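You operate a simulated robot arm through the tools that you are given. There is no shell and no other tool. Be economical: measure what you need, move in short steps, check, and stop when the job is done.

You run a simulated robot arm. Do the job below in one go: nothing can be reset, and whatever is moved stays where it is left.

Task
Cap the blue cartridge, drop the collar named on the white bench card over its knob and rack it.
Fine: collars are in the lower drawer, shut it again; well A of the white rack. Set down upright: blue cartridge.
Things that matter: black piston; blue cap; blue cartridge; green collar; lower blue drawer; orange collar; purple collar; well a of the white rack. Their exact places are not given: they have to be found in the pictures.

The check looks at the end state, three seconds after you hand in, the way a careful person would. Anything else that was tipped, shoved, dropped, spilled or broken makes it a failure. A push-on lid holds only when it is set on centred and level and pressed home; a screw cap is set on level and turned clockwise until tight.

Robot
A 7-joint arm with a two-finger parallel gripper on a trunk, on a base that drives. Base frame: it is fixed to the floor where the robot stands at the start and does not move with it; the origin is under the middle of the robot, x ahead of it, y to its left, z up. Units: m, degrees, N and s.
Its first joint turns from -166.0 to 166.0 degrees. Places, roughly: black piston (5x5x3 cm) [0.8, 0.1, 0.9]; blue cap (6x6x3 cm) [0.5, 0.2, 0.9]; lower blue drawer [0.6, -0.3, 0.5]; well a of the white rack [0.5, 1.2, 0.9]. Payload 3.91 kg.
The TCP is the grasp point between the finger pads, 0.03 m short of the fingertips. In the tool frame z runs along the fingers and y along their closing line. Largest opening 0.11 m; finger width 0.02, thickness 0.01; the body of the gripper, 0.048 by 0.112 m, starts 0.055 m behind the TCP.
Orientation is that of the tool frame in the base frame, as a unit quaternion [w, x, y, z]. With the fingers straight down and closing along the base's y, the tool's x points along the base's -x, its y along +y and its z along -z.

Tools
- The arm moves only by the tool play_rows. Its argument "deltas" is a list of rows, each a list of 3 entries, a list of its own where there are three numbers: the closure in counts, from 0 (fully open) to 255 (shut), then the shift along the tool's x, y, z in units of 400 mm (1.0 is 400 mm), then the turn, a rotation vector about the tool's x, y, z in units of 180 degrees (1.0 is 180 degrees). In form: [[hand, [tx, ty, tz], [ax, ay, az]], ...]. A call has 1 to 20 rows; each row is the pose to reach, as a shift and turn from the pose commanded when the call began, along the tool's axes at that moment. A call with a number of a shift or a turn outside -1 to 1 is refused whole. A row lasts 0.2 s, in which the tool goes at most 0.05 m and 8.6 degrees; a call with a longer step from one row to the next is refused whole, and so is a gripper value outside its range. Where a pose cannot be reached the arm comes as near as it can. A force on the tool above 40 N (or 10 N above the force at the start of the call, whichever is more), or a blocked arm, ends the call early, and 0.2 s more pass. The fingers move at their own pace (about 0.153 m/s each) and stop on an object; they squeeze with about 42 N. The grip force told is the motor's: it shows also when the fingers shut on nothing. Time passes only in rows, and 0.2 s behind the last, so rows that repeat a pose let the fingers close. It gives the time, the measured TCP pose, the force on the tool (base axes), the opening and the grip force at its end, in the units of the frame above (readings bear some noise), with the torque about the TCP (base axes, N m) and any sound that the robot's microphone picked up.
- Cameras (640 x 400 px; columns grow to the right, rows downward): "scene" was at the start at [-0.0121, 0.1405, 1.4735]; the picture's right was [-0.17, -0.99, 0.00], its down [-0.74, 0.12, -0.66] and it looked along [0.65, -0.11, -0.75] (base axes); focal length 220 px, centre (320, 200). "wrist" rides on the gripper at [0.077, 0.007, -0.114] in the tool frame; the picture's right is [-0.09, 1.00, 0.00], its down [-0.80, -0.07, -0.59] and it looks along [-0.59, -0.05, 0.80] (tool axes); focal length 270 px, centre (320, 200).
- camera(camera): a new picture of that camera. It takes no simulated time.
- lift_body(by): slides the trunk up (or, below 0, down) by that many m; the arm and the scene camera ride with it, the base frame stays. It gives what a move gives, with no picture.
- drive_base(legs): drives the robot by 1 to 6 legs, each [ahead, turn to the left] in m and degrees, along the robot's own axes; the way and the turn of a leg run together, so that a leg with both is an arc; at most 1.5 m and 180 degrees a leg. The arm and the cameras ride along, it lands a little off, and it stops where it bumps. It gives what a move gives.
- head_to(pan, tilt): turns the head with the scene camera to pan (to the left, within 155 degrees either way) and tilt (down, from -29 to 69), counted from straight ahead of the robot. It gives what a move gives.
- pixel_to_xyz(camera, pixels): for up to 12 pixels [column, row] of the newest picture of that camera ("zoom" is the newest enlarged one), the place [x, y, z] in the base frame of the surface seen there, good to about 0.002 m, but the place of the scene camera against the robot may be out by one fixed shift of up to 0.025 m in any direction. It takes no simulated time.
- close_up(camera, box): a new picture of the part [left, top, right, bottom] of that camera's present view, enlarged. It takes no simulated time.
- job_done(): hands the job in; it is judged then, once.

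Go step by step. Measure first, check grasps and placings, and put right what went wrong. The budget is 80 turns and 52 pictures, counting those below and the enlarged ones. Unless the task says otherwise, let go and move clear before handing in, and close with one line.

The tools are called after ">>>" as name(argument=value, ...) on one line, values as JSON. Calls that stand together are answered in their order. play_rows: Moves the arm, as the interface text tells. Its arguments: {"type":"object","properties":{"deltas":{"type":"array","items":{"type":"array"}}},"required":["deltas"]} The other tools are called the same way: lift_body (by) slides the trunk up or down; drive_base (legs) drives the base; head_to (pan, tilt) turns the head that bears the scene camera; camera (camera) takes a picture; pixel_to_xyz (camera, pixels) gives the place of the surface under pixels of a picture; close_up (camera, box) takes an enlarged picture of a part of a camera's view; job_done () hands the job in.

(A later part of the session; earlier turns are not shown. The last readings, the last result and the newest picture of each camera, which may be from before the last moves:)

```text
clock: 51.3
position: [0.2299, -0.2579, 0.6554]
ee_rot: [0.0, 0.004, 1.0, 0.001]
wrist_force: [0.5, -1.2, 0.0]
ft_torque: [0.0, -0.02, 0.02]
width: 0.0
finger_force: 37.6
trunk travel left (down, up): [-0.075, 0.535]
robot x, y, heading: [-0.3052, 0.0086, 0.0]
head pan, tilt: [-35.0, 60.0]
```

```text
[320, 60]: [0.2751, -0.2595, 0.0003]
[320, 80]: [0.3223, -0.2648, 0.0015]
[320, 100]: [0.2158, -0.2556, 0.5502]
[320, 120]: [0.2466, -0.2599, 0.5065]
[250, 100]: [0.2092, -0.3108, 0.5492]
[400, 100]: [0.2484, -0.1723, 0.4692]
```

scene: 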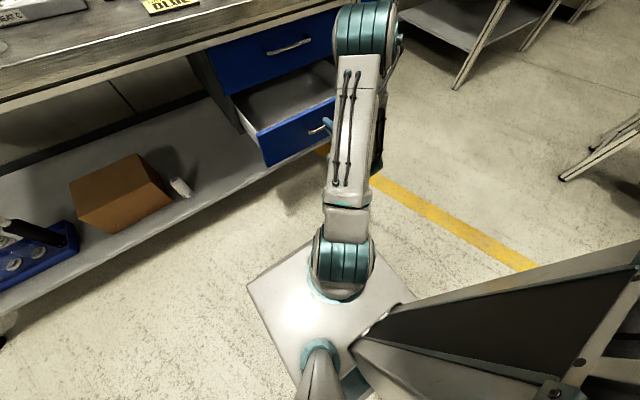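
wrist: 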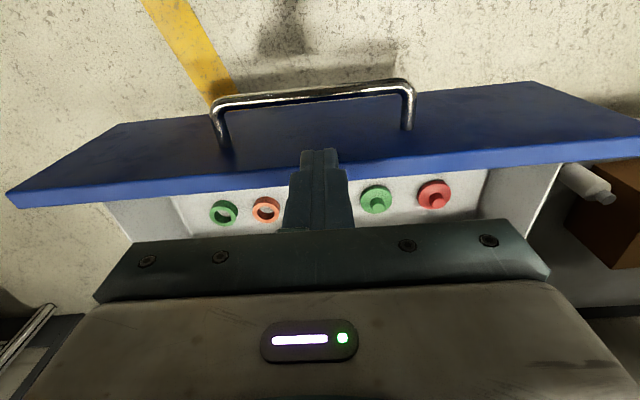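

Gap behind the bar is x 0.216–0.247; finger at 0.2315 fits. Insert and pull.

>>> play_rows(deltas=[[255, [-0.004, 0, 0.1], [0, 0, 0]], [255, [-0.004, 0, 0.2], [0, 0, 0]], [255, [-0.004, 0, 0.27], [0, 0, 0]], [255, [-0.004, 0, 0.301], [0, 0, 0]], [255, [0.02, 0, 0.301], [0, 0, 0]], [255, [0.05, 0, 0.301], [0, 0, 0]], [255, [0.09, 0, 0.301], [0, 0, 0]], [255, [0.13, 0, 0.301], [0, 0, 0]], [255, [0.17, 0, 0.301], [0, 0, 0]], [255, [0.21, 0, 0.301], [0, 0, 0]], [255, [0.25, 0, 0.301], [0, 0, 0]], [255, [0.29, 0, 0.301], [0, 0, 0]], [255, [0.32, 0, 0.301], [0, 0, 0]], [255, [0.32, 0, 0.301], [0, 0, 0]]])

```text
clock: 52.4
position: [0.2326, -0.2591, 0.543]
ee_rot: [0.01, 0.003, 1.0, -0.003]
wrist_force: [1.4, 1.0, 17.0]
ft_torque: [0.87, -0.2, -0.06]
width: 0.0001
finger_force: 37.7
trunk travel left (down, up): [-0.075, 0.535]
robot x, y, heading: [-0.3042, 0.006, -0.0]
head pan, tilt: [-35.0, 60.0]
stopped in row 5: the force on the tool passed its limit (the readings are from after the stop); the commanded pose is now the measured one
```

The gripper body touched the drawer front's top edge (z≈0.597). Raise 10 mm and pull from there; the tips still reach below the bar.

>>> play_rows(deltas=[[255, [0, 0, -0.025], [0, 0, 0]], [255, [0, 0, -0.025], [0, 0, 0]], [255, [0.03, 0, -0.025], [0, 0, 0]], [255, [0.06, 0, -0.025], [0, 0, 0]], [255, [0.09, 0, -0.025], [0, 0, 0]], [255, [0.12, 0, -0.025], [0, 0, 0]], [255, [0.15, 0, -0.025], [0, 0, 0]], [255, [0.18, 0, -0.025], [0, 0, 0]], [255, [0.21, 0, -0.025], [0, 0, 0]], [255, [0.24, 0, -0.025], [0, 0, 0]], [255, [0.27, 0, -0.025], [0, 0, 0]], [255, [0.3, 0, -0.025], [0, 0, 0]], [255, [0.32, 0, -0.025], [0, 0, 0]], [255, [0.32, 0, -0.025], [0, 0, 0]]])

```text
clock: 55.3
position: [0.1102, -0.2578, 0.5498]
ee_rot: [0.013, 0.0, 1.0, -0.006]
wrist_force: [2.2, -0.8, 2.0]
ft_torque: [-0.01, 0.03, 0.02]
width: 0.0
finger_force: 37.3
trunk travel left (down, up): [-0.075, 0.535]
robot x, y, heading: [-0.3032, 0.0073, 0.4]
head pan, tilt: [-35.0, 60.0]
stopped in row 14: the force on the tool passed its limit (the readings are from after the stop); the commanded pose is now the measured one
```

Pulled to the stop region. Rise, straighten the small tilt, and view the collar.

>>> play_rows(deltas=[[255, [-0.008, 0, -0.02], [0, 0, 0]], [255, [-0.008, 0, -0.1], [-0.002, 0.004, 0]], [255, [-0.008, 0, -0.2], [-0.004, 0.008, 0]], [255, [-0.008, 0, -0.3], [-0.004, 0.008, 0]], [0, [-0.008, -0.1, -0.35], [-0.004, 0.008, 0]], [0, [-0.06, -0.2, -0.35], [-0.004, 0.008, 0]], [0, [-0.12, -0.22, -0.35], [-0.004, 0.008, 0]], [0, [-0.12, -0.22, -0.35], [-0.004, 0.008, 0]]])

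>>> camera(camera="wrist")

```text
clock: 57.1
position: [0.1544, -0.3451, 0.6915]
ee_rot: [0.0, 0.001, 1.0, 0.002]
wrist_force: [0.1, -0.1, -0.5]
ft_torque: [-0.02, -0.01, 0.02]
width: 0.1098
finger_force: 0.1
trunk travel left (down, up): [-0.075, 0.535]
robot x, y, heading: [-0.3047, 0.002, 0.5]
head pan, tilt: [-35.0, 60.0]
```

```text
23 pictures are left
```

wrist: 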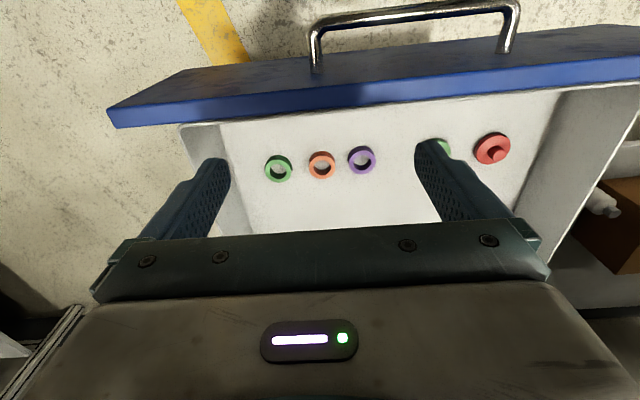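

>>> close_up(camera="wrist", box=[258, 130, 386, 210])

>>> pixel_to_xyz(camera="wrist", pixels=[[350, 95], [350, 103], [220, 110], [185, 130], [320, 120]])

```text
5.00 times, centred on (322, 170) of wrist
```

zoom: 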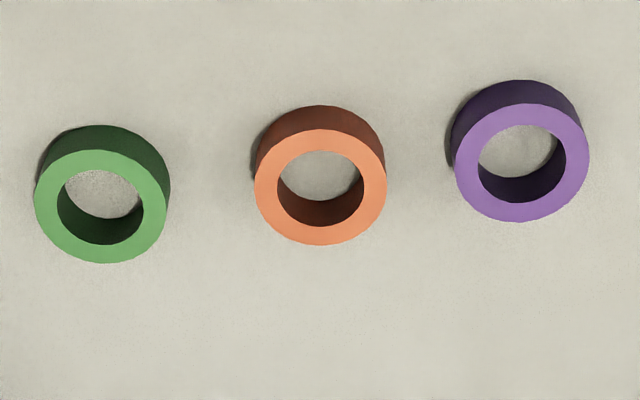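

```text
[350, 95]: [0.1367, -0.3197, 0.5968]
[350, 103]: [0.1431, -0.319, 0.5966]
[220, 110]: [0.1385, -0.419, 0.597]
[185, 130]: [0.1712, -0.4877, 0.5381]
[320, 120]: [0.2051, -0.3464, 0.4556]
```

>>> pixel_to_xyz(camera="zoom", pixels=[[265, 187], [376, 187], [320, 138], [320, 236], [280, 152], [361, 152], [282, 223], [360, 223], [257, 187], [384, 187], [321, 128], [321, 243]])

```text
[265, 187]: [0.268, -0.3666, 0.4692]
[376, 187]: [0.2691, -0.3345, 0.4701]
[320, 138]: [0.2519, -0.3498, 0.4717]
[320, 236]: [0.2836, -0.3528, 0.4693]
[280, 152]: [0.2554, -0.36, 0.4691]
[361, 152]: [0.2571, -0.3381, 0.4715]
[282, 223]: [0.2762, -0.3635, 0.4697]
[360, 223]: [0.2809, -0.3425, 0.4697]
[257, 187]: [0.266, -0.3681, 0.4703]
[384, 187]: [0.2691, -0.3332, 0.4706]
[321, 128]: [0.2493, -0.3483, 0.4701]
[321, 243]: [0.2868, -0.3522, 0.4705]
```

Orange collar centre is (0.268,−0.3505), top 0.4705, neighbours 6 cm away. Approach with the fingers opened only 0.05 m.

>>> play_rows(deltas=[[139, [-0.09, -0.004, 0.03], [0, 0, 0]], [139, [-0.18, -0.009, 0.08], [0, 0, 0]], [139, [-0.25, -0.0135, 0.15], [0, 0, 0]], [139, [-0.284, -0.0135, 0.23], [0, 0, 0]], [139, [-0.284, -0.0135, 0.329], [0, 0, 0]], [139, [-0.284, -0.0135, 0.329], [0, 0, 0]], [139, [-0.284, -0.0135, 0.329], [0, 0, 0]]])

>>> camera(camera="wrist")

```text
clock: 58.7
position: [0.2663, -0.3498, 0.5593]
ee_rot: [0.0, 0.0, 1.0, 0.002]
wrist_force: [0.3, 0.0, 0.8]
ft_torque: [0.03, -0.01, -0.01]
width: 0.0501
finger_force: 0.1
trunk travel left (down, up): [-0.075, 0.535]
robot x, y, heading: [-0.3057, 0.0047, 0.0]
head pan, tilt: [-35.0, 60.0]
```

```text
21 pictures are left
```

wrist: 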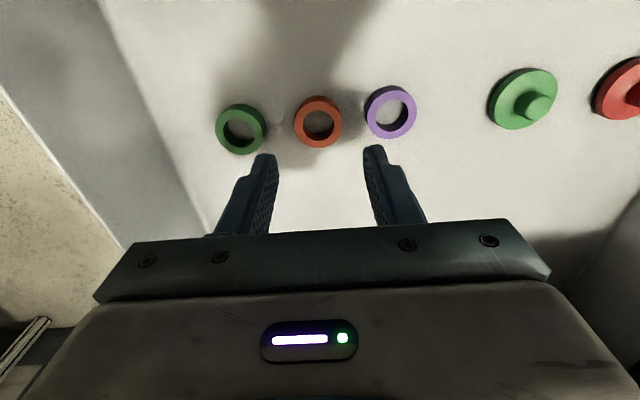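

>>> play_rows(deltas=[[139, [-0.003, 0, 0.07], [0, 0, 0]], [139, [-0.003, 0, 0.12], [0, 0, 0]], [139, [-0.003, 0, 0.16], [0, 0, 0]], [139, [-0.003, 0, 0.178], [0, 0, 0]], [139, [-0.003, 0, 0.178], [0, 0, 0]], [255, [-0.003, 0, 0.178], [0, 0, 0]], [255, [-0.003, 0, 0.178], [0, 0, 0]], [255, [-0.003, 0, 0.178], [0, 0, 0]], [255, [-0.003, 0, 0.08], [0, 0, 0]], [255, [-0.003, 0, 0], [0, 0, 0]], [255, [-0.003, 0, -0.1], [0, 0, 0]], [255, [-0.003, 0, -0.2], [0, 0, 0]], [255, [0.05, 0, -0.3], [0, 0, 0]], [255, [0.05, 0, -0.3], [0, 0, 0]]])

>>> camera(camera="wrist")

```text
clock: 61.7
position: [0.246, -0.3482, 0.6809]
ee_rot: [0.0, 0.0, 1.0, 0.001]
wrist_force: [0.7, -1.0, 0.4]
ft_torque: [-0.01, 0.02, 0.0]
width: 0.03
finger_force: 42.2
trunk travel left (down, up): [-0.075, 0.535]
robot x, y, heading: [-0.3045, 0.0001, 0.2]
head pan, tilt: [-35.0, 60.0]
```

```text
20 pictures are left
```

wrist: 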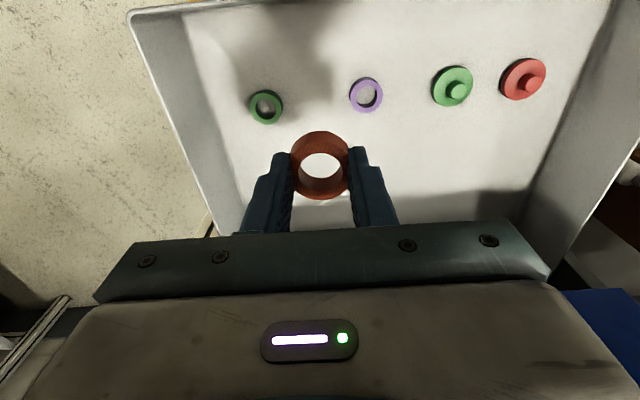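

Collar held (width 0.030), neighbours untouched. I'll raise the trunk, draw the arm in, and drive to about (0.12, 0.3), clear of the open drawer, to place it on the knob.

>>> lift_body(by=0.45)

>>> play_rows(deltas=[[255, [0.1, 0.05, 0], [0, 0, 0]], [255, [0.2, 0.1, 0], [0, 0, 0]], [255, [0.3, 0.15, 0], [0, 0, 0]], [255, [0.3, 0.25, 0], [0, 0, 0]], [255, [0.3, 0.25, 0], [0, 0, 0]]])

>>> drive_base(legs=[[0, 90], [0.29, 0], [0, -90]])

```text
refused: 0.45 is not a number from -0.4 to 0.4
```

```text
clock: 62.9
position: [0.1257, -0.2471, 0.6804]
ee_rot: [0.0, 0.0, 1.0, 0.0]
wrist_force: [0.0, 0.1, -0.4]
ft_torque: [-0.02, -0.03, 0.0]
width: 0.03
finger_force: 41.5
trunk travel left (down, up): [-0.075, 0.535]
robot x, y, heading: [-0.3065, 0.0066, 0.4]
head pan, tilt: [-35.0, 60.0]
```

```text
clock: 72.5
position: [0.1284, 0.0481, 0.6794]
ee_rot: [0.0, -0.005, 1.0, 0.0]
wrist_force: [-0.3, -0.1, -0.6]
ft_torque: [0.04, 0.0, 0.02]
width: 0.0314
finger_force: 41.8
trunk travel left (down, up): [-0.075, 0.535]
robot x, y, heading: [-0.3043, 0.3011, 0.8]
head pan, tilt: [-35.0, 60.0]
```

The lift was refused (limit 0.4) but the drive went fine. Raise now, then drive to the table.

>>> lift_body(by=0.4)

>>> lift_body(by=0.07)

>>> drive_base(legs=[[0.44, -0.8]])

>>> camera(camera="wrist")

```text
clock: 76.4
position: [0.1287, 0.0493, 1.0791]
ee_rot: [-0.001, -0.005, 1.0, 0.001]
wrist_force: [-0.2, -0.9, -0.2]
ft_torque: [0.02, 0.03, 0.01]
width: 0.0316
finger_force: 42.4
trunk travel left (down, up): [-0.475, 0.135]
robot x, y, heading: [-0.3069, 0.2952, 1.0]
head pan, tilt: [-35.0, 60.0]
```

```text
clock: 77.5
position: [0.1286, 0.0486, 1.1496]
ee_rot: [0.001, -0.005, 1.0, 0.001]
wrist_force: [0.3, 0.0, 0.0]
ft_torque: [-0.01, 0.02, 0.0]
width: 0.0315
finger_force: 41.8
trunk travel left (down, up): [-0.545, 0.065]
robot x, y, heading: [-0.3028, 0.2942, 0.8]
head pan, tilt: [-35.0, 60.0]
```

```text
clock: 80.1
position: [0.5673, 0.0399, 1.15]
ee_rot: [-0.001, 0.006, 1.0, 0.001]
wrist_force: [-0.6, -0.1, 0.5]
ft_torque: [0.0, -0.01, 0.01]
width: 0.0315
finger_force: 41.9
trunk travel left (down, up): [-0.545, 0.065]
robot x, y, heading: [0.136, 0.2992, 0.1]
head pan, tilt: [-35.0, 60.0]
```

```text
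19 pictures are left
```

wrist: 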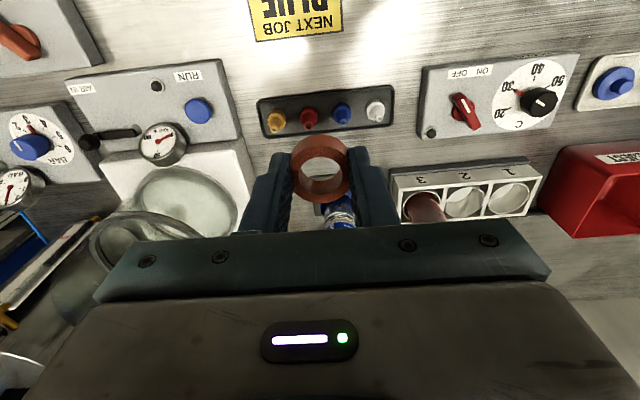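

>>> play_rows(deltas=[[255, [-0.09, 0.006, 0.0], [0, 0, 0]], [255, [-0.18, 0.012, 0.0], [0, 0, -0.0038]], [255, [-0.27, 0.018, 0.0], [0, 0, -0.0038]], [255, [-0.36, 0.024, 0.025], [0, 0, -0.0038]], [255, [-0.45, 0.03, 0.05], [0, 0, -0.0038]], [255, [-0.539, 0.033, 0.075], [0, 0, -0.0038]], [255, [-0.539, 0.033, 0.075], [0, 0, -0.0038]], [255, [-0.539, 0.033, 0.075], [0, 0, -0.0038]]])

>>> close_up(camera="wrist", box=[224, 80, 416, 200])

```text
clock: 81.9
position: [0.783, 0.0499, 1.1196]
ee_rot: [0.001, 0.0, 1.0, 0.001]
wrist_force: [0.3, 0.6, -0.3]
ft_torque: [-0.02, -0.02, 0.0]
width: 0.0312
finger_force: 42.1
trunk travel left (down, up): [-0.545, 0.065]
robot x, y, heading: [0.1387, 0.2956, -0.4]
head pan, tilt: [-35.0, 60.0]
```

```text
3.33 times, centred on (320, 140) of wrist
```

zoom: 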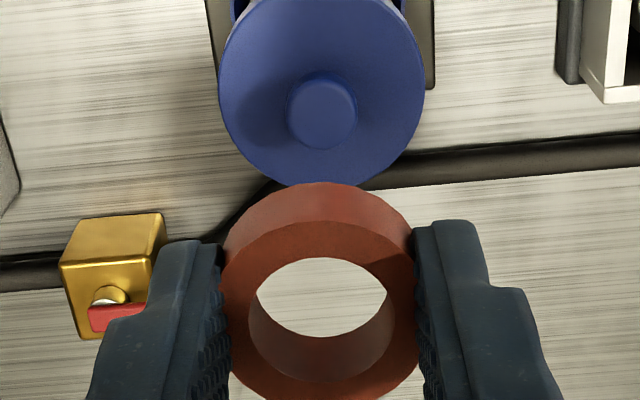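

>>> pixel_to_xyz(camera="zoom", pixels=[[295, 113], [350, 113], [323, 88], [323, 142], [225, 90], [419, 90], [320, 175], [320, 240], [320, 395], [235, 320], [405, 320], [265, 260]])

```text
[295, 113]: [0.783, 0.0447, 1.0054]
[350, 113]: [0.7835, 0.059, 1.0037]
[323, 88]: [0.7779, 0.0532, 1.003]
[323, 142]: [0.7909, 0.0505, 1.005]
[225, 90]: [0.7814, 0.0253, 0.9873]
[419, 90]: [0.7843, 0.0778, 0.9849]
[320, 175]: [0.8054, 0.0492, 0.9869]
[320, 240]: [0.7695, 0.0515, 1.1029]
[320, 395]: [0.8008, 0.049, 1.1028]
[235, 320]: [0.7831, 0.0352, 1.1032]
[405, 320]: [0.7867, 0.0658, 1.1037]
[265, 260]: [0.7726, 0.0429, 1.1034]
```

Collar and knob axes agree within about 1 mm. Lower onto the cap.

>>> play_rows(deltas=[[255, [0, 0.002, 0.07], [0, 0, 0]], [255, [0, 0.002, 0.13], [0, 0, 0]], [255, [0, 0.002, 0.18], [0, 0, 0]], [255, [0, 0.002, 0.21], [0, 0, 0]], [255, [0, 0.002, 0.23], [0, 0, 0]], [255, [0, 0.002, 0.242], [0, 0, 0]], [255, [0, 0.002, 0.249], [0, 0, 0]], [255, [0, 0.002, 0.249], [0, 0, 0]]])

>>> close_up(camera="wrist", box=[224, 80, 416, 200])

```text
clock: 83.7
position: [0.7822, 0.0534, 1.0209]
ee_rot: [0.0, -0.001, 1.0, 0.001]
wrist_force: [-0.1, 0.3, -0.9]
ft_torque: [-0.02, 0.02, 0.01]
width: 0.0317
finger_force: 42.5
trunk travel left (down, up): [-0.545, 0.065]
robot x, y, heading: [0.1358, 0.3003, -0.2]
head pan, tilt: [-35.0, 60.0]
```

```text
3.33 times, centred on (320, 140) of wrist
```

zoom: 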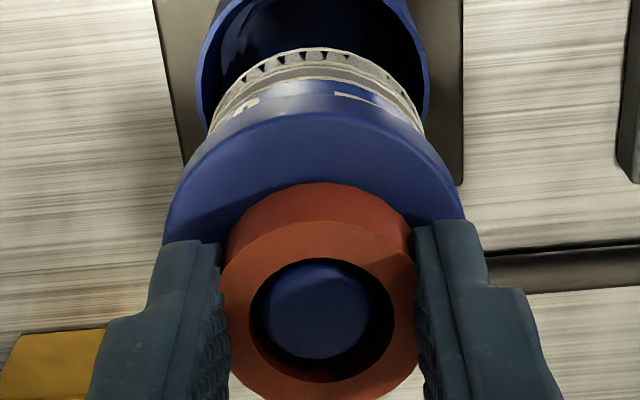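

Knob is inside the collar, no force. Release and rise, then check.

>>> play_rows(deltas=[[255, [0, 0, 0.002], [0, 0, 0]], [139, [0, 0, 0.002], [0, 0, 0]], [0, [0, 0, 0.002], [0, 0, 0]], [0, [0, 0, 0.002], [0, 0, 0]], [0, [0, 0, -0.1], [0, 0, 0]], [0, [0, 0, -0.2], [0, 0, 0]], [0, [0, 0, -0.25], [0, 0, 0]], [0, [0, 0, -0.25], [0, 0, 0]]])

>>> close_up(camera="wrist", box=[224, 40, 416, 160])

>>> pixel_to_xyz(camera="zoom", pixels=[[320, 250], [320, 200], [280, 240], [360, 240], [220, 220], [420, 220]])

```text
clock: 85.5
position: [0.7828, 0.0506, 1.1204]
ee_rot: [0.0, 0.0, 1.0, 0.001]
wrist_force: [-0.4, 0.1, 0.4]
ft_torque: [0.01, 0.0, -0.01]
width: 0.1102
finger_force: 0.1
trunk travel left (down, up): [-0.545, 0.065]
robot x, y, heading: [0.1379, 0.2958, -0.5]
head pan, tilt: [-35.0, 60.0]
```

```text
3.33 times, centred on (320, 100) of wrist
```

zoom: 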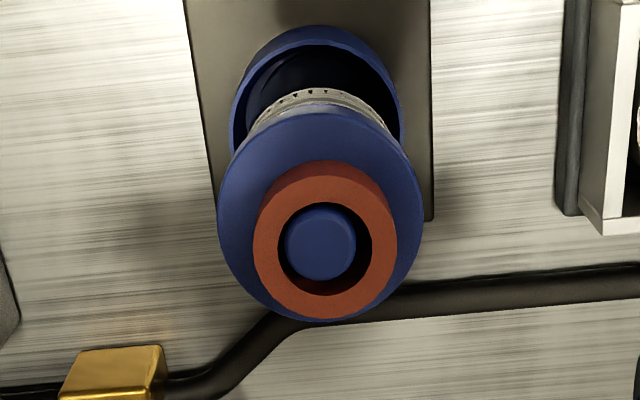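

```text
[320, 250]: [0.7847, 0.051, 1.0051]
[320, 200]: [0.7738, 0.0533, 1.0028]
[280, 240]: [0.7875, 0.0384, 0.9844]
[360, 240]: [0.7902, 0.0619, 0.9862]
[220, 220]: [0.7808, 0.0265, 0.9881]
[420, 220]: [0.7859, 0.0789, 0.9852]
```

Orange collar sits on the cap around the knob. Next I grip the tube below the cap, with the tool pitched to 30° below horizontal; first rotate while backing to x 0.66.

>>> play_rows(deltas=[[81, [0.04, 0, 0], [0, 0, 0]], [81, [0.1, 0, 0], [0, -0.04, 0]], [81, [0.16, 0, 0], [0, -0.08, 0]], [81, [0.22, 0, 0], [0, -0.12, 0]], [81, [0.28, 0, 0], [0, -0.16, 0]], [81, [0.307, 0, 0], [0, -0.2, 0]], [81, [0.307, 0, 0], [0, -0.24, 0]], [81, [0.307, 0, 0], [0, -0.28, 0]], [81, [0.307, 0, 0], [0, -0.32, 0]], [81, [0.307, 0, 0], [0, -0.3333, 0]], [81, [0.307, 0, 0], [0, -0.3333, 0]]])

>>> camera(camera="wrist")

```text
clock: 87.9
position: [0.6594, 0.052, 1.1204]
ee_rot: [0.501, 0.0, 0.866, 0.002]
wrist_force: [-0.7, 1.0, 0.4]
ft_torque: [0.02, 0.0, 0.02]
width: 0.0749
finger_force: 0.0
trunk travel left (down, up): [-0.545, 0.065]
robot x, y, heading: [0.1397, 0.2987, -0.6]
head pan, tilt: [-35.0, 60.0]
```

```text
15 pictures are left
```

wrist: 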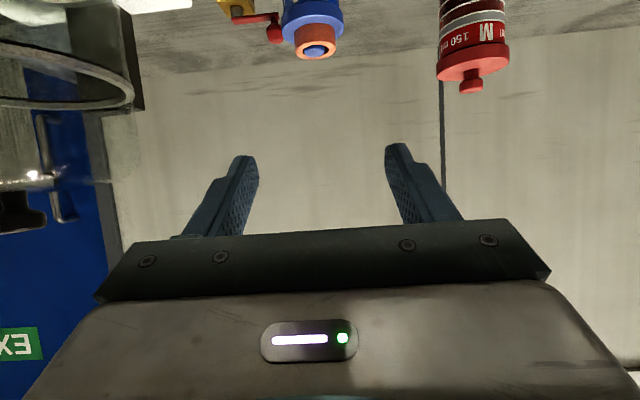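

>>> play_rows(deltas=[[81, [0.075, -0.001, 0.06], [0, 0, 0]], [81, [0.15, -0.002, 0.12], [0, 0, 0]], [81, [0.2258, -0.002, 0.186], [0, 0, 0]], [81, [0.2258, -0.002, 0.186], [0, 0, 0]], [81, [0.2258, -0.002, 0.186], [0, 0, 0]]])

>>> camera(camera="wrist")

```text
clock: 89.1
position: [0.6785, 0.0509, 1.0056]
ee_rot: [0.501, 0.001, 0.865, 0.0]
wrist_force: [-0.5, 0.5, 0.0]
ft_torque: [0.0, -0.02, 0.0]
width: 0.0751
finger_force: 0.1
trunk travel left (down, up): [-0.545, 0.065]
robot x, y, heading: [0.1384, 0.2961, -0.6]
head pan, tilt: [-35.0, 60.0]
```

```text
14 pictures are left
```

wrist: 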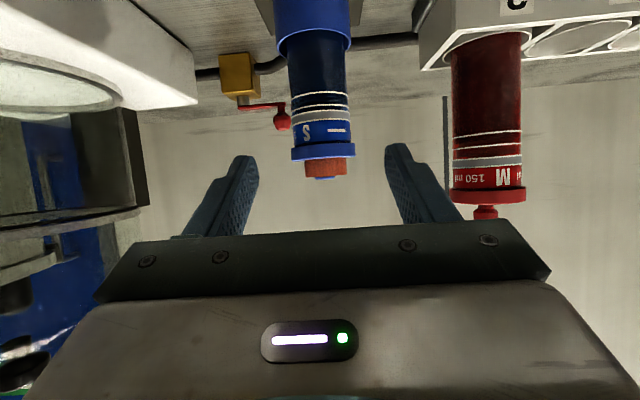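

Cartridge is centred between the fingers. Advance and grip.

>>> play_rows(deltas=[[81, [0, 0, 0.08], [0, 0, 0]], [81, [0, 0, 0.16], [0, 0, 0]], [81, [0, 0, 0.23], [0, 0, 0]], [81, [0, 0, 0.28], [0, 0, 0]], [81, [0, 0, 0.3], [0, 0, 0]], [81, [0, 0, 0.3], [0, 0, 0]], [255, [0, 0, 0.3], [0, 0, 0]], [255, [0, 0, 0.3], [0, 0, 0]], [255, [0, 0, 0.3], [0, 0, 0]]])

>>> camera(camera="wrist")

```text
clock: 91.1
position: [0.7822, 0.0495, 0.9457]
ee_rot: [0.5, 0.0, 0.866, 0.002]
wrist_force: [1.5, -0.5, 0.6]
ft_torque: [-0.06, -0.12, 0.03]
width: 0.0487
finger_force: 41.6
trunk travel left (down, up): [-0.545, 0.065]
robot x, y, heading: [0.138, 0.2943, -0.3]
head pan, tilt: [-35.0, 60.0]
```

```text
13 pictures are left
```

wrist: 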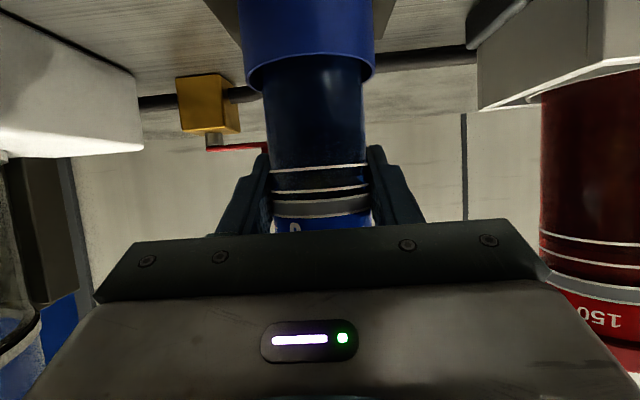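

Gripped (0.0487). Lift straight up 0.17 m and draw back toward the robot.

>>> play_rows(deltas=[[255, [-0.043, 0, -0.025], [0, 0, 0]], [255, [-0.108, 0, -0.0625], [0, 0, 0]], [255, [-0.195, 0, -0.1125], [0, 0, 0]], [255, [-0.281, 0, -0.1625], [0, 0, 0]], [255, [-0.368, 0, -0.2125], [0, 0, 0]], [255, [-0.318, 0, -0.299], [0, 0, 0]], [255, [-0.268, 0, -0.386], [0, 0, 0]], [255, [-0.218, 0, -0.472], [0, 0, 0]], [255, [-0.168, 0, -0.559], [0, 0, 0]], [255, [-0.118, 0, -0.645], [0, 0, 0]], [255, [-0.068, 0, -0.732], [0, 0, 0]], [255, [-0.018, 0, -0.819], [0, 0, 0]], [255, [-0.018, 0, -0.819], [0, 0, 0]]])

>>> head_to(pan=0, tilt=40)

>>> camera(camera="scene")

```text
clock: 93.9
position: [0.5017, 0.0516, 1.114]
ee_rot: [0.5, 0.0, 0.866, 0.001]
wrist_force: [0.1, 0.3, -2.7]
ft_torque: [-0.02, 0.0, -0.03]
width: 0.0487
finger_force: 42.0
trunk travel left (down, up): [-0.545, 0.065]
robot x, y, heading: [0.1394, 0.2957, -0.4]
head pan, tilt: [-35.0, 60.0]
```

```text
clock: 95.0
position: [0.5028, 0.0521, 1.1142]
ee_rot: [0.5, 0.001, 0.866, 0.001]
wrist_force: [-0.6, 0.2, -1.9]
ft_torque: [0.03, -0.01, 0.03]
width: 0.0489
finger_force: 42.4
trunk travel left (down, up): [-0.545, 0.065]
robot x, y, heading: [0.1373, 0.2989, -0.4]
head pan, tilt: [0.0, 40.0]
```

```text
12 pictures are left
```

scene: 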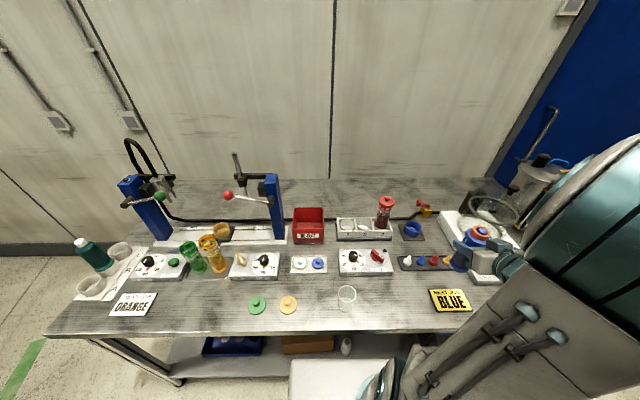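

The cartridge with collar is in hand, and well A's ring is at (92,283). Back off and drive along the bench to y≈1.1.

>>> drive_base(legs=[[-0.42, 0], [0, 90], [0.8, 0], [0, -90]])

>>> head_to(pan=10, tilt=45)

>>> camera(camera="scene")

```text
clock: 109.0
position: [0.0729, 0.8254, 1.1139]
ee_rot: [0.5, 0.008, 0.866, -0.003]
wrist_force: [0.3, 0.3, -2.1]
ft_torque: [-0.02, 0.02, 0.0]
width: 0.0487
finger_force: 41.9
trunk travel left (down, up): [-0.545, 0.065]
robot x, y, heading: [-0.2869, 1.0795, -1.2]
head pan, tilt: [0.0, 40.0]
```

```text
clock: 109.8
position: [0.0725, 0.8252, 1.1129]
ee_rot: [0.5, 0.007, 0.866, -0.003]
wrist_force: [-0.1, 0.9, -1.8]
ft_torque: [0.01, 0.03, -0.01]
width: 0.0487
finger_force: 42.5
trunk travel left (down, up): [-0.545, 0.065]
robot x, y, heading: [-0.2864, 1.0785, -1.1]
head pan, tilt: [10.0, 45.0]
```

```text
11 pictures are left
```

scene: 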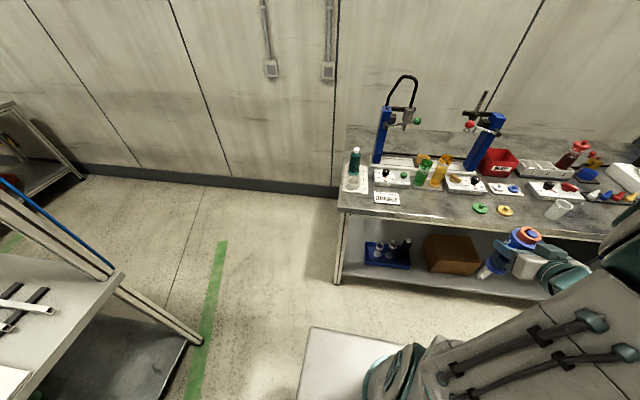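

Good position. Drive 0.3 m forward, then zoom on the rack and on the held collar (for calibrating the scene camera's offset).

>>> drive_base(legs=[[0.3, 1.2]])

>>> head_to(pan=0, tilt=52)

>>> camera(camera="scene")

```text
clock: 111.8
position: [0.3787, 0.827, 1.1133]
ee_rot: [0.5, 0.001, 0.866, 0.001]
wrist_force: [0.7, 0.4, -2.1]
ft_torque: [0.02, -0.01, 0.02]
width: 0.0484
finger_force: 41.9
trunk travel left (down, up): [-0.545, 0.065]
robot x, y, heading: [0.0123, 1.0704, -0.6]
head pan, tilt: [10.0, 45.0]
```

```text
clock: 112.5
position: [0.3773, 0.8265, 1.1127]
ee_rot: [0.499, 0.0, 0.866, 0.002]
wrist_force: [0.6, -0.7, -1.2]
ft_torque: [0.03, 0.01, 0.01]
width: 0.0485
finger_force: 42.0
trunk travel left (down, up): [-0.545, 0.065]
robot x, y, heading: [0.0126, 1.0737, -0.7]
head pan, tilt: [0.0, 52.0]
```

```text
10 pictures are left
```

scene: 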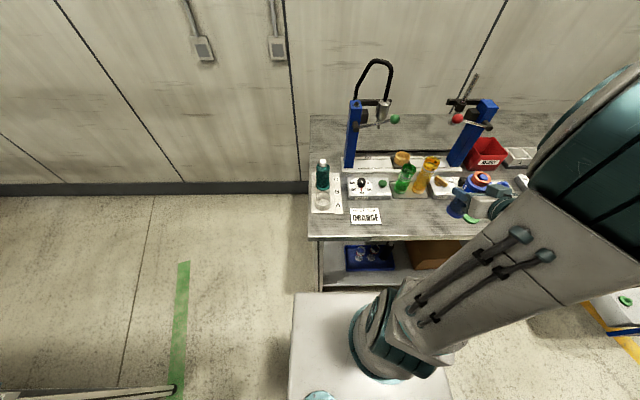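

>>> close_up(camera="scene", box=[300, 155, 380, 205])

>>> pixel_to_xyz(camera="scene", pixels=[[480, 177], [484, 176], [488, 177], [320, 183]])

```text
8.00 times, centred on (340, 180) of scene
```

zoom: 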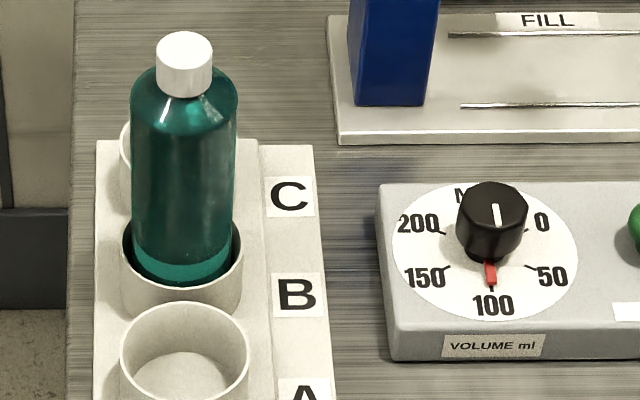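

```text
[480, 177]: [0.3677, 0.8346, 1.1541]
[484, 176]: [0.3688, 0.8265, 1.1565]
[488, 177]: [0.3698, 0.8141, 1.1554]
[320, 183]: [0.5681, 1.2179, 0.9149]
```

>>> pixel_to_xyz(camera="zoom", pixels=[[123, 352], [246, 352], [184, 306], [145, 318], [225, 318], [184, 375], [130, 265], [238, 265], [285, 350], [185, 60], [300, 220]])

>>> close_up(camera="scene", box=[440, 155, 520, 205])

```text
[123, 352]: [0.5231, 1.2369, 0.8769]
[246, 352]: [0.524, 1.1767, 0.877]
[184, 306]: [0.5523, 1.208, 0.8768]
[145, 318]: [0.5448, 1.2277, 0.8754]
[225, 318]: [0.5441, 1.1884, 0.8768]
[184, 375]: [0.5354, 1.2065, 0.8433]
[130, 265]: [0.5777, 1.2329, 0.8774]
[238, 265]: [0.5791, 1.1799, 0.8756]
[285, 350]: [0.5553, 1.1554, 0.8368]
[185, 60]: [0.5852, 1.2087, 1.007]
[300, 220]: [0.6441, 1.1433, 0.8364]
```

```text
8.00 times, centred on (480, 180) of scene
```

zoom: 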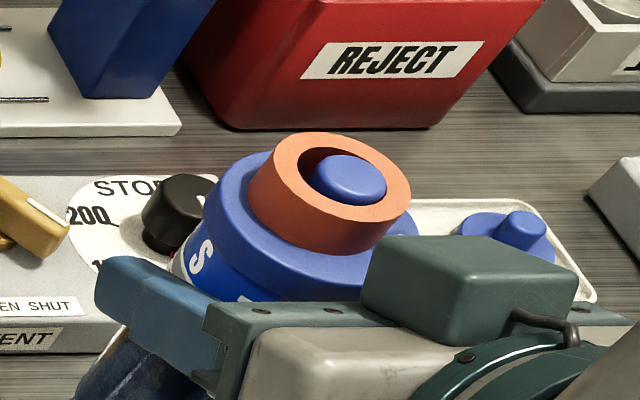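

>>> pixel_to_xyz(camera="zoom", pixels=[[349, 178], [285, 175], [400, 200], [330, 139], [395, 165], [300, 205], [350, 215], [370, 145], [325, 170], [378, 185]])

```text
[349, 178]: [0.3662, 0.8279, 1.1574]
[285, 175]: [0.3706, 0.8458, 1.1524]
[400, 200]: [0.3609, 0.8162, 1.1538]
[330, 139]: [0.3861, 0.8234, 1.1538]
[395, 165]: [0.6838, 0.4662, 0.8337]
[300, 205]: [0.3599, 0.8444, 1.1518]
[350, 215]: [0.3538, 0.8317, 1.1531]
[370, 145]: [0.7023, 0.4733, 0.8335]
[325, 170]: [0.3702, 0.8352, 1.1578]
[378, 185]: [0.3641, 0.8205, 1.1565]
```

Scene offset from the held knob is about (+0.0125, −0.001, +0.015), so well A is near (0.5355,1.206), rim z 0.892. I move in front of it to verify with the wrist camera.

>>> play_rows(deltas=[[255, [0, 0.1, 0], [0, 0, 0]], [255, [0, 0.21, 0], [0, 0, 0]], [255, [0, 0.32, 0], [0, 0, 0]], [255, [0, 0.43, 0], [0, 0, 0]], [255, [0, 0.54, 0], [0, 0, 0]], [255, [0, 0.65, 0], [0, 0, 0]], [255, [0.04, 0.76, 0.03], [0, 0, 0]], [255, [0.08, 0.86, 0.06], [0, 0, 0]], [255, [0.12, 0.9475, 0.1], [0, 0, 0]], [255, [0.143, 0.9475, 0.117], [0, 0, 0]], [255, [0.143, 0.9475, 0.117], [0, 0, 0]], [255, [0.143, 0.9475, 0.117], [0, 0, 0]]])

>>> camera(camera="wrist")

```text
clock: 114.3
position: [0.4383, 1.257, 1.1458]
ee_rot: [0.464, -0.037, 0.876, 0.125]
wrist_force: [-0.3, 0.0, -2.4]
ft_torque: [0.02, 0.0, 0.03]
width: 0.0487
finger_force: 42.0
out of reach, approached as far as the arm can: row 1, 2, 3, 4, 5, 6, 7, 8
trunk travel left (down, up): [-0.545, 0.065]
robot x, y, heading: [0.0162, 1.0763, -0.5]
head pan, tilt: [0.0, 52.0]
stopped in row 8: the arm was blocked; the commanded pose is now the measured one
```

```text
7 pictures are left
```

wrist: 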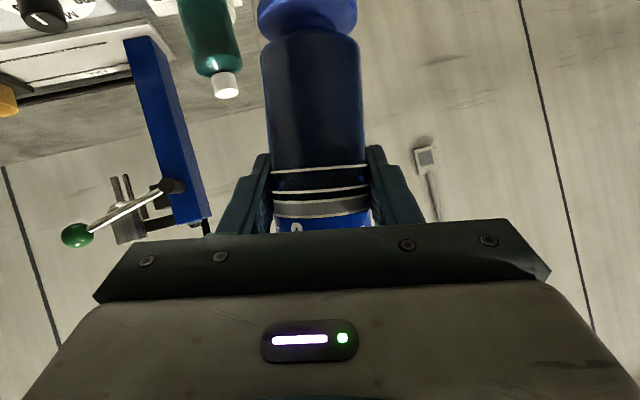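

The arm can't hold this pitch while crossing in front; it stopped tilted and blocked, but the cartridge is still gripped. I return the arm to its previous side pose and will shift the base instead.

>>> play_rows(deltas=[[255, [0.0055, -0.098, -0.03], [0.0081, -0.0023, -0.002]], [255, [0.011, -0.196, -0.06], [0.0162, -0.0046, -0.0039]], [255, [0.0165, -0.293, -0.09], [0.0243, -0.0069, -0.0059]], [255, [0.022, -0.391, -0.12], [0.0324, -0.0092, -0.0078]], [255, [0.0275, -0.489, -0.15], [0.0405, -0.0116, -0.0098]], [255, [0.033, -0.587, -0.179], [0.0486, -0.0139, -0.0117]], [255, [0.0385, -0.685, -0.209], [0.0567, -0.0162, -0.0137]], [255, [0.044, -0.782, -0.239], [0.0648, -0.0185, -0.0156]], [255, [0.0495, -0.88, -0.269], [0.0729, -0.0208, -0.0176]], [255, [0.055, -0.978, -0.299], [0.081, -0.0231, -0.0195]], [255, [0.055, -0.978, -0.299], [0.081, -0.0231, -0.0195]], [255, [0.055, -0.978, -0.299], [0.081, -0.0231, -0.0195]]])

>>> pixel_to_xyz(camera="scene", pixels=[[172, 392], [130, 389], [10, 394], [310, 220], [320, 285]])

```text
clock: 116.9
position: [0.4004, 0.8504, 1.1224]
ee_rot: [0.501, 0.0, 0.865, -0.002]
wrist_force: [0.5, 0.4, -1.6]
ft_torque: [0.02, -0.02, -0.01]
width: 0.0485
finger_force: 42.0
out of reach, approached as far as the arm can: row 1, 2, 3, 4, 5, 6, 7, 8, 9
trunk travel left (down, up): [-0.545, 0.065]
robot x, y, heading: [0.0157, 1.0717, -0.5]
head pan, tilt: [0.0, 52.0]
```

```text
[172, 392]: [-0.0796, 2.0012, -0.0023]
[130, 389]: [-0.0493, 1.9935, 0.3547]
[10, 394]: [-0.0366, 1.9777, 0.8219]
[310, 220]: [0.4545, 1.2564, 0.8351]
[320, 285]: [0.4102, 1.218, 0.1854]
```

Recovered, upright again. The neighbouring bench starts at y≈2.0, so I can stand at (−0.05,1.45), giving the well the same relative place as the pick.

>>> drive_base(legs=[[-0.25, 0.5], [0, 90], [0.375, 0], [0, -90], [0.18, 0]])

```text
clock: 129.6
position: [0.3208, 1.2341, 1.1217]
ee_rot: [0.501, -0.009, 0.866, 0.004]
wrist_force: [0.5, 0.0, -1.7]
ft_torque: [-0.02, 0.0, 0.0]
width: 0.0485
finger_force: 41.1
trunk travel left (down, up): [-0.545, 0.065]
robot x, y, heading: [-0.0689, 1.4516, 0.8]
head pan, tilt: [0.0, 52.0]
```

>>> play_rows(deltas=[[255, [0.015, -0.018, 0.065], [0.0025, 0, 0.0015]], [255, [0.029, -0.037, 0.13], [0.005, 0, 0.0029]], [255, [0.044, -0.055, 0.195], [0.005, 0, 0.0029]], [255, [0.058, -0.0735, 0.26], [0.005, 0, 0.0029]], [255, [0.058, -0.0735, 0.26], [0.005, 0, 0.0029]], [255, [0.058, -0.0735, 0.26], [0.005, 0, 0.0029]]])

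>>> camera(camera="wrist")

```text
clock: 131.0
position: [0.3992, 1.2078, 1.0508]
ee_rot: [0.501, 0.0, 0.865, -0.001]
wrist_force: [0.6, 0.4, -2.3]
ft_torque: [-0.01, 0.02, 0.0]
width: 0.0486
finger_force: 41.8
trunk travel left (down, up): [-0.545, 0.065]
robot x, y, heading: [-0.0692, 1.4515, 0.8]
head pan, tilt: [0.0, 52.0]
```

```text
6 pictures are left
```

wrist: 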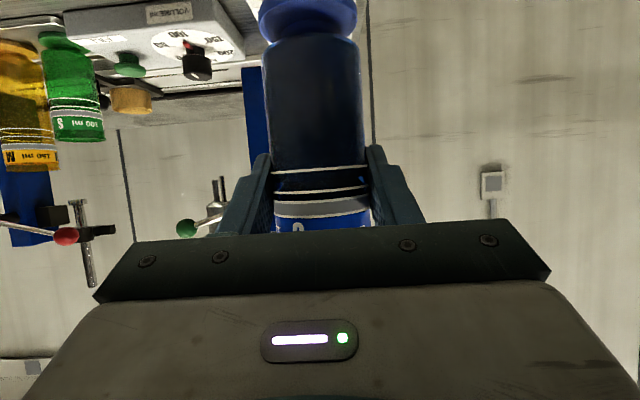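

>>> pixel_to_xyz(camera="wrist", pixels=[[308, 3], [308, 12], [308, 30], [308, 45], [308, 120], [265, 10], [352, 10], [266, 60], [358, 60], [270, 140], [362, 140]])

>>> head_to(pan=-25, tilt=48)

>>> camera(camera="scene")

```text
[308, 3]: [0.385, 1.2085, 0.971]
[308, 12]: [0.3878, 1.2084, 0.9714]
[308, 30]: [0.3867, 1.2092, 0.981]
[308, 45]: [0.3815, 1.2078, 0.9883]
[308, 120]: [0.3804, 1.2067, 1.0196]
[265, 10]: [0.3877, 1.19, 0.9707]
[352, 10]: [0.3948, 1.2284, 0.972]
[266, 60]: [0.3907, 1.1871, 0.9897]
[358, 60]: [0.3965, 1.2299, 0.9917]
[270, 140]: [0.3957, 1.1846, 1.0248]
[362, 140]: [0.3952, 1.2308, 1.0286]
```

```text
clock: 131.8
position: [0.4008, 1.2076, 1.0503]
ee_rot: [0.501, 0.0, 0.865, -0.001]
wrist_force: [-0.9, 0.6, -1.8]
ft_torque: [0.02, 0.04, -0.01]
width: 0.0489
finger_force: 41.4
trunk travel left (down, up): [-0.545, 0.065]
robot x, y, heading: [-0.0702, 1.4494, 0.6]
head pan, tilt: [-25.0, 48.0]
```

```text
5 pictures are left
```

scene: 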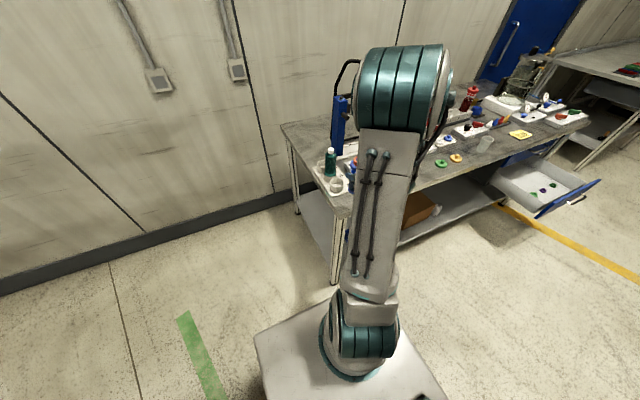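

>>> close_up(camera="scene", box=[310, 160, 374, 200])

```text
10.00 times, centred on (342, 180) of scene
```

zoom: 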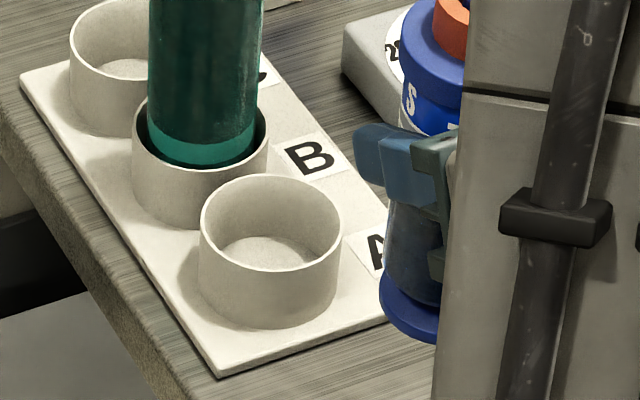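

>>> pixel_to_xyz(camera="zoom", pixels=[[202, 220], [340, 215], [270, 177], [268, 268], [222, 188], [318, 188], [220, 257], [320, 252], [265, 248], [408, 335], [430, 90], [270, 320]])

```text
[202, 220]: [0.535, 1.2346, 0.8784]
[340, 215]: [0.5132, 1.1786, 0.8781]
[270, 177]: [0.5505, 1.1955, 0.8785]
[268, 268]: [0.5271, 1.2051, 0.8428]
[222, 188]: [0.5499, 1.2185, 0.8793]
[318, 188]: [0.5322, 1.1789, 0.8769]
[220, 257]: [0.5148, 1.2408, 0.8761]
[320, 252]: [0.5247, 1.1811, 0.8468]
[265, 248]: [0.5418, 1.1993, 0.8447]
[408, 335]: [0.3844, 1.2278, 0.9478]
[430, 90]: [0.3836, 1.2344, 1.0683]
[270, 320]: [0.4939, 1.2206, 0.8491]
```

Rim fit gives well A centre at TCP target (0.5335,1.2058). Move above it with the foot about 17 mm over the rim.

>>> play_rows(deltas=[[255, [-0.025, -0.001, 0.05], [0, 0, 0]], [255, [-0.055, -0.002, 0.12], [0, 0, 0]], [255, [-0.085, -0.003, 0.19], [0, 0, 0]], [255, [-0.11, -0.004, 0.25], [0, 0, 0]], [255, [-0.1, -0.0048, 0.3], [0, 0, 0]], [255, [-0.0576, -0.0048, 0.352], [0, 0, 0]], [255, [-0.0576, -0.0048, 0.352], [0, 0, 0]], [255, [-0.0576, -0.0048, 0.352], [0, 0, 0]]])

>>> close_up(camera="scene", box=[310, 150, 374, 190])

```text
clock: 133.7
position: [0.5353, 1.2038, 0.9995]
ee_rot: [0.502, 0.0, 0.865, -0.001]
wrist_force: [-0.2, 0.3, -2.2]
ft_torque: [0.02, 0.01, -0.01]
width: 0.0487
finger_force: 41.7
trunk travel left (down, up): [-0.545, 0.065]
robot x, y, heading: [-0.0688, 1.4507, 1.0]
head pan, tilt: [-25.0, 48.0]
```

```text
10.00 times, centred on (342, 170) of scene
```

zoom: 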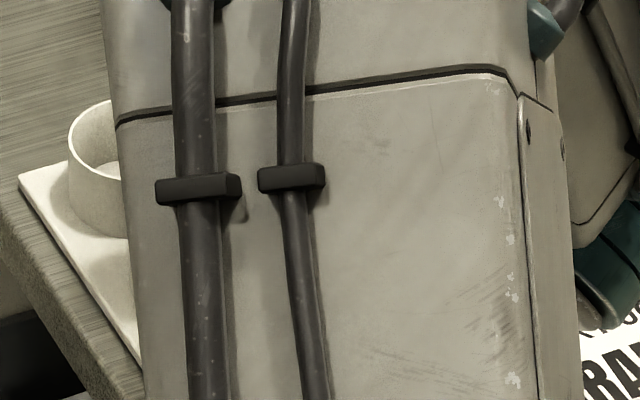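

The arm hides the well here; I take extra pose readings to average out noise before lowering by feel.

>>> play_rows(deltas=[[255, [0, 0, 0], [0, 0, 0]]])

>>> play_rows(deltas=[[255, [0, 0, 0], [0, 0, 0]]])

>>> play_rows(deltas=[[255, [0, 0, 0], [0, 0, 0]]])

>>> play_rows(deltas=[[255, [0, 0, 0], [0, 0, 0]]])

```text
clock: 134.1
position: [0.534, 1.2046, 1.0003]
ee_rot: [0.5, 0.0, 0.866, -0.001]
wrist_force: [0.6, -0.4, -1.7]
ft_torque: [-0.03, -0.02, 0.06]
width: 0.0488
finger_force: 42.4
trunk travel left (down, up): [-0.545, 0.065]
robot x, y, heading: [-0.0677, 1.4517, 0.7]
head pan, tilt: [-25.0, 48.0]
```

```text
clock: 134.4
position: [0.5347, 1.2041, 1.0]
ee_rot: [0.501, 0.0, 0.866, -0.001]
wrist_force: [-0.3, -0.2, -1.7]
ft_torque: [0.04, 0.01, -0.02]
width: 0.0486
finger_force: 41.9
trunk travel left (down, up): [-0.545, 0.065]
robot x, y, heading: [-0.0689, 1.4485, 0.7]
head pan, tilt: [-25.0, 48.0]
```

```text
clock: 134.8
position: [0.5348, 1.2046, 1.0009]
ee_rot: [0.501, 0.0, 0.866, -0.001]
wrist_force: [0.3, 0.0, -1.3]
ft_torque: [-0.02, 0.03, -0.02]
width: 0.0485
finger_force: 41.8
trunk travel left (down, up): [-0.545, 0.065]
robot x, y, heading: [-0.0684, 1.4524, 0.4]
head pan, tilt: [-25.0, 48.0]
```

```text
clock: 135.2
position: [0.5352, 1.204, 0.9998]
ee_rot: [0.501, 0.0, 0.866, -0.001]
wrist_force: [0.5, -0.2, -1.7]
ft_torque: [-0.01, 0.02, -0.04]
width: 0.0487
finger_force: 42.1
trunk travel left (down, up): [-0.545, 0.065]
robot x, y, heading: [-0.0677, 1.4531, 0.7]
head pan, tilt: [-25.0, 48.0]
```

>>> play_rows(deltas=[[255, [0.0016, 0.004, -0.0028], [0, 0, 0]], [255, [0.019, 0.004, 0.0072], [0, 0, 0]], [255, [0.0276, 0.004, 0.0122], [0, 0, 0]], [255, [0.0341, 0.004, 0.016], [0, 0, 0]], [255, [0.0406, 0.004, 0.0197], [0, 0, 0]], [255, [0.0471, 0.004, 0.0235], [0, 0, 0]], [255, [0.0536, 0.004, 0.0272], [0, 0, 0]], [255, [0.0536, 0.004, 0.0272], [0, 0, 0]]])

```text
clock: 137.1
position: [0.5328, 1.2069, 0.9761]
ee_rot: [0.502, 0.0, 0.865, -0.001]
wrist_force: [-3.4, 2.2, 1.6]
ft_torque: [0.16, 0.23, 0.03]
width: 0.0486
finger_force: 41.8
trunk travel left (down, up): [-0.545, 0.065]
robot x, y, heading: [-0.0687, 1.4532, 0.6]
head pan, tilt: [-25.0, 48.0]
```

Light side contact only (−3.4, 2.2 N): the foot is inside the rim. Nudge away from the wall and continue down.

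>>> play_rows(deltas=[[255, [0.0013, 0.0018, -0.0022], [0, 0, 0]], [255, [0.0078, 0.0018, 0.0016], [0, 0, 0]], [255, [0.0143, 0.0018, 0.0053], [0, 0, 0]], [255, [0.0208, 0.0018, 0.009], [0, 0, 0]], [255, [0.0273, 0.0018, 0.0128], [0, 0, 0]], [255, [0.0338, 0.0018, 0.0166], [0, 0, 0]], [255, [0.0403, 0.0018, 0.0203], [0, 0, 0]], [255, [0.0468, 0.0018, 0.024], [0, 0, 0]], [255, [0.0533, 0.0018, 0.0278], [0, 0, 0]], [255, [0.0576, 0.0018, 0.0303], [0, 0, 0]], [255, [0.0576, 0.0018, 0.0303], [0, 0, 0]]])

```text
clock: 139.4
position: [0.5317, 1.2085, 0.9506]
ee_rot: [0.501, -0.001, 0.865, -0.001]
wrist_force: [-3.7, 1.8, -0.8]
ft_torque: [0.11, 0.15, 0.02]
width: 0.0486
finger_force: 42.2
trunk travel left (down, up): [-0.545, 0.065]
robot x, y, heading: [-0.0663, 1.4519, 0.6]
head pan, tilt: [-25.0, 48.0]
```

>>> play_rows(deltas=[[255, [0.0055, 0, 0.0018], [0, 0, 0]], [255, [0.0077, 0, 0.003], [0, 0, 0]], [255, [0.0077, 0, 0.003], [0, 0, 0]]])

>>> camera(camera="wrist")

```text
clock: 140.2
position: [0.5317, 1.2067, 0.9467]
ee_rot: [0.501, -0.001, 0.866, 0.0]
wrist_force: [-0.5, 0.9, -0.9]
ft_torque: [0.03, 0.07, -0.02]
width: 0.0483
finger_force: 42.4
trunk travel left (down, up): [-0.545, 0.065]
robot x, y, heading: [-0.071, 1.4521, 0.7]
head pan, tilt: [-25.0, 48.0]
```

```text
2 pictures are left
```

wrist: 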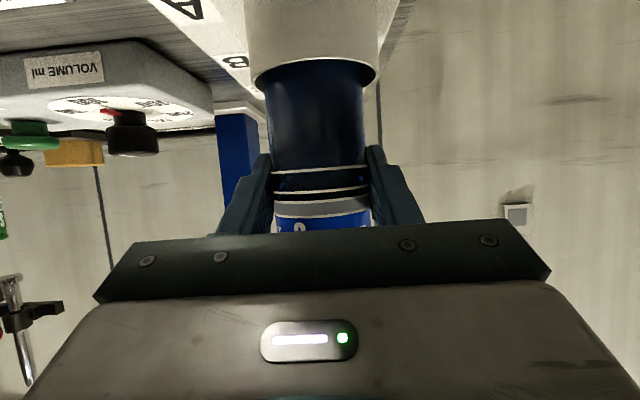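

The foot is within well A's ring. Lower a few mm more to feel the floor.

>>> play_rows(deltas=[[255, [0.0022, 0, 0.0013], [0, 0, 0]], [255, [0.0043, 0, 0.0025], [0, 0, 0]], [255, [0.0065, 0, 0.0038], [0, 0, 0]], [255, [0.0065, 0, 0.0038], [0, 0, 0]]])

```text
clock: 141.2
position: [0.5308, 1.2066, 0.9458]
ee_rot: [0.503, -0.001, 0.864, -0.001]
wrist_force: [2.4, 0.0, 9.5]
ft_torque: [0.16, -0.14, 0.0]
width: 0.0484
finger_force: 41.8
trunk travel left (down, up): [-0.545, 0.065]
robot x, y, heading: [-0.0701, 1.4499, 0.7]
head pan, tilt: [-25.0, 48.0]
```

Floor contact felt. Ease off, open, and retreat along the tool axis.

>>> play_rows(deltas=[[255, [-0.0043, 0, -0.0025], [0, 0, 0]], [180, [-0.0043, 0, -0.0025], [0, 0, 0]], [81, [-0.0043, 0, -0.0025], [0, 0, 0]], [81, [-0.0043, 0, -0.0025], [0, 0, 0]], [81, [-0.0043, 0, -0.0025], [0, 0, 0]], [81, [-0.0043, 0, -0.06], [0, 0, 0]], [81, [-0.0043, 0, -0.14], [0, 0, 0]], [81, [-0.0043, 0, -0.24], [0, 0, 0]], [81, [-0.0043, 0, -0.34], [0, 0, 0]], [81, [-0.0043, 0, -0.44], [0, 0, 0]], [81, [-0.0043, 0, -0.44], [0, 0, 0]]])

>>> camera(camera="wrist")

```text
clock: 143.7
position: [0.38, 1.2074, 1.036]
ee_rot: [0.501, 0.0, 0.866, -0.001]
wrist_force: [-0.9, 0.2, -0.2]
ft_torque: [-0.02, 0.0, 0.0]
width: 0.0747
finger_force: 0.1
trunk travel left (down, up): [-0.545, 0.065]
robot x, y, heading: [-0.0688, 1.452, 0.8]
head pan, tilt: [-25.0, 48.0]
```

```text
1 pictures are left
```

wrist: 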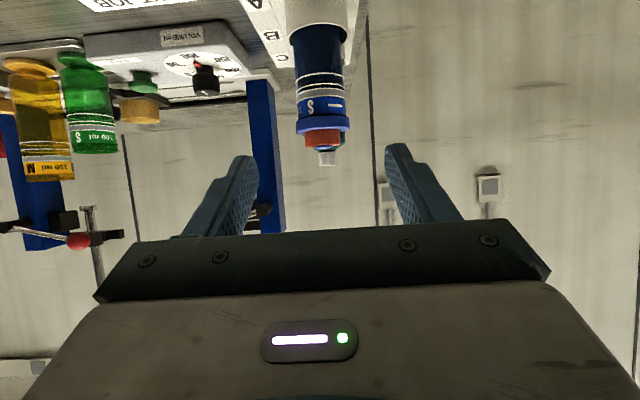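

The cartridge stands upright in well A with cap and orange collar on. Now drive back to the open drawer.

>>> drive_base(legs=[[-0.31, -0.7], [0, -90], [1.45, 0], [0, 90]])

```text
clock: 160.1
position: [0.0766, -0.2413, 1.0355]
ee_rot: [0.501, 0.006, 0.865, -0.005]
wrist_force: [0.0, -0.4, 0.3]
ft_torque: [0.02, 0.02, -0.01]
width: 0.075
finger_force: 0.1
trunk travel left (down, up): [-0.545, 0.065]
robot x, y, heading: [-0.3708, 0.0068, -0.3]
head pan, tilt: [-25.0, 48.0]
```

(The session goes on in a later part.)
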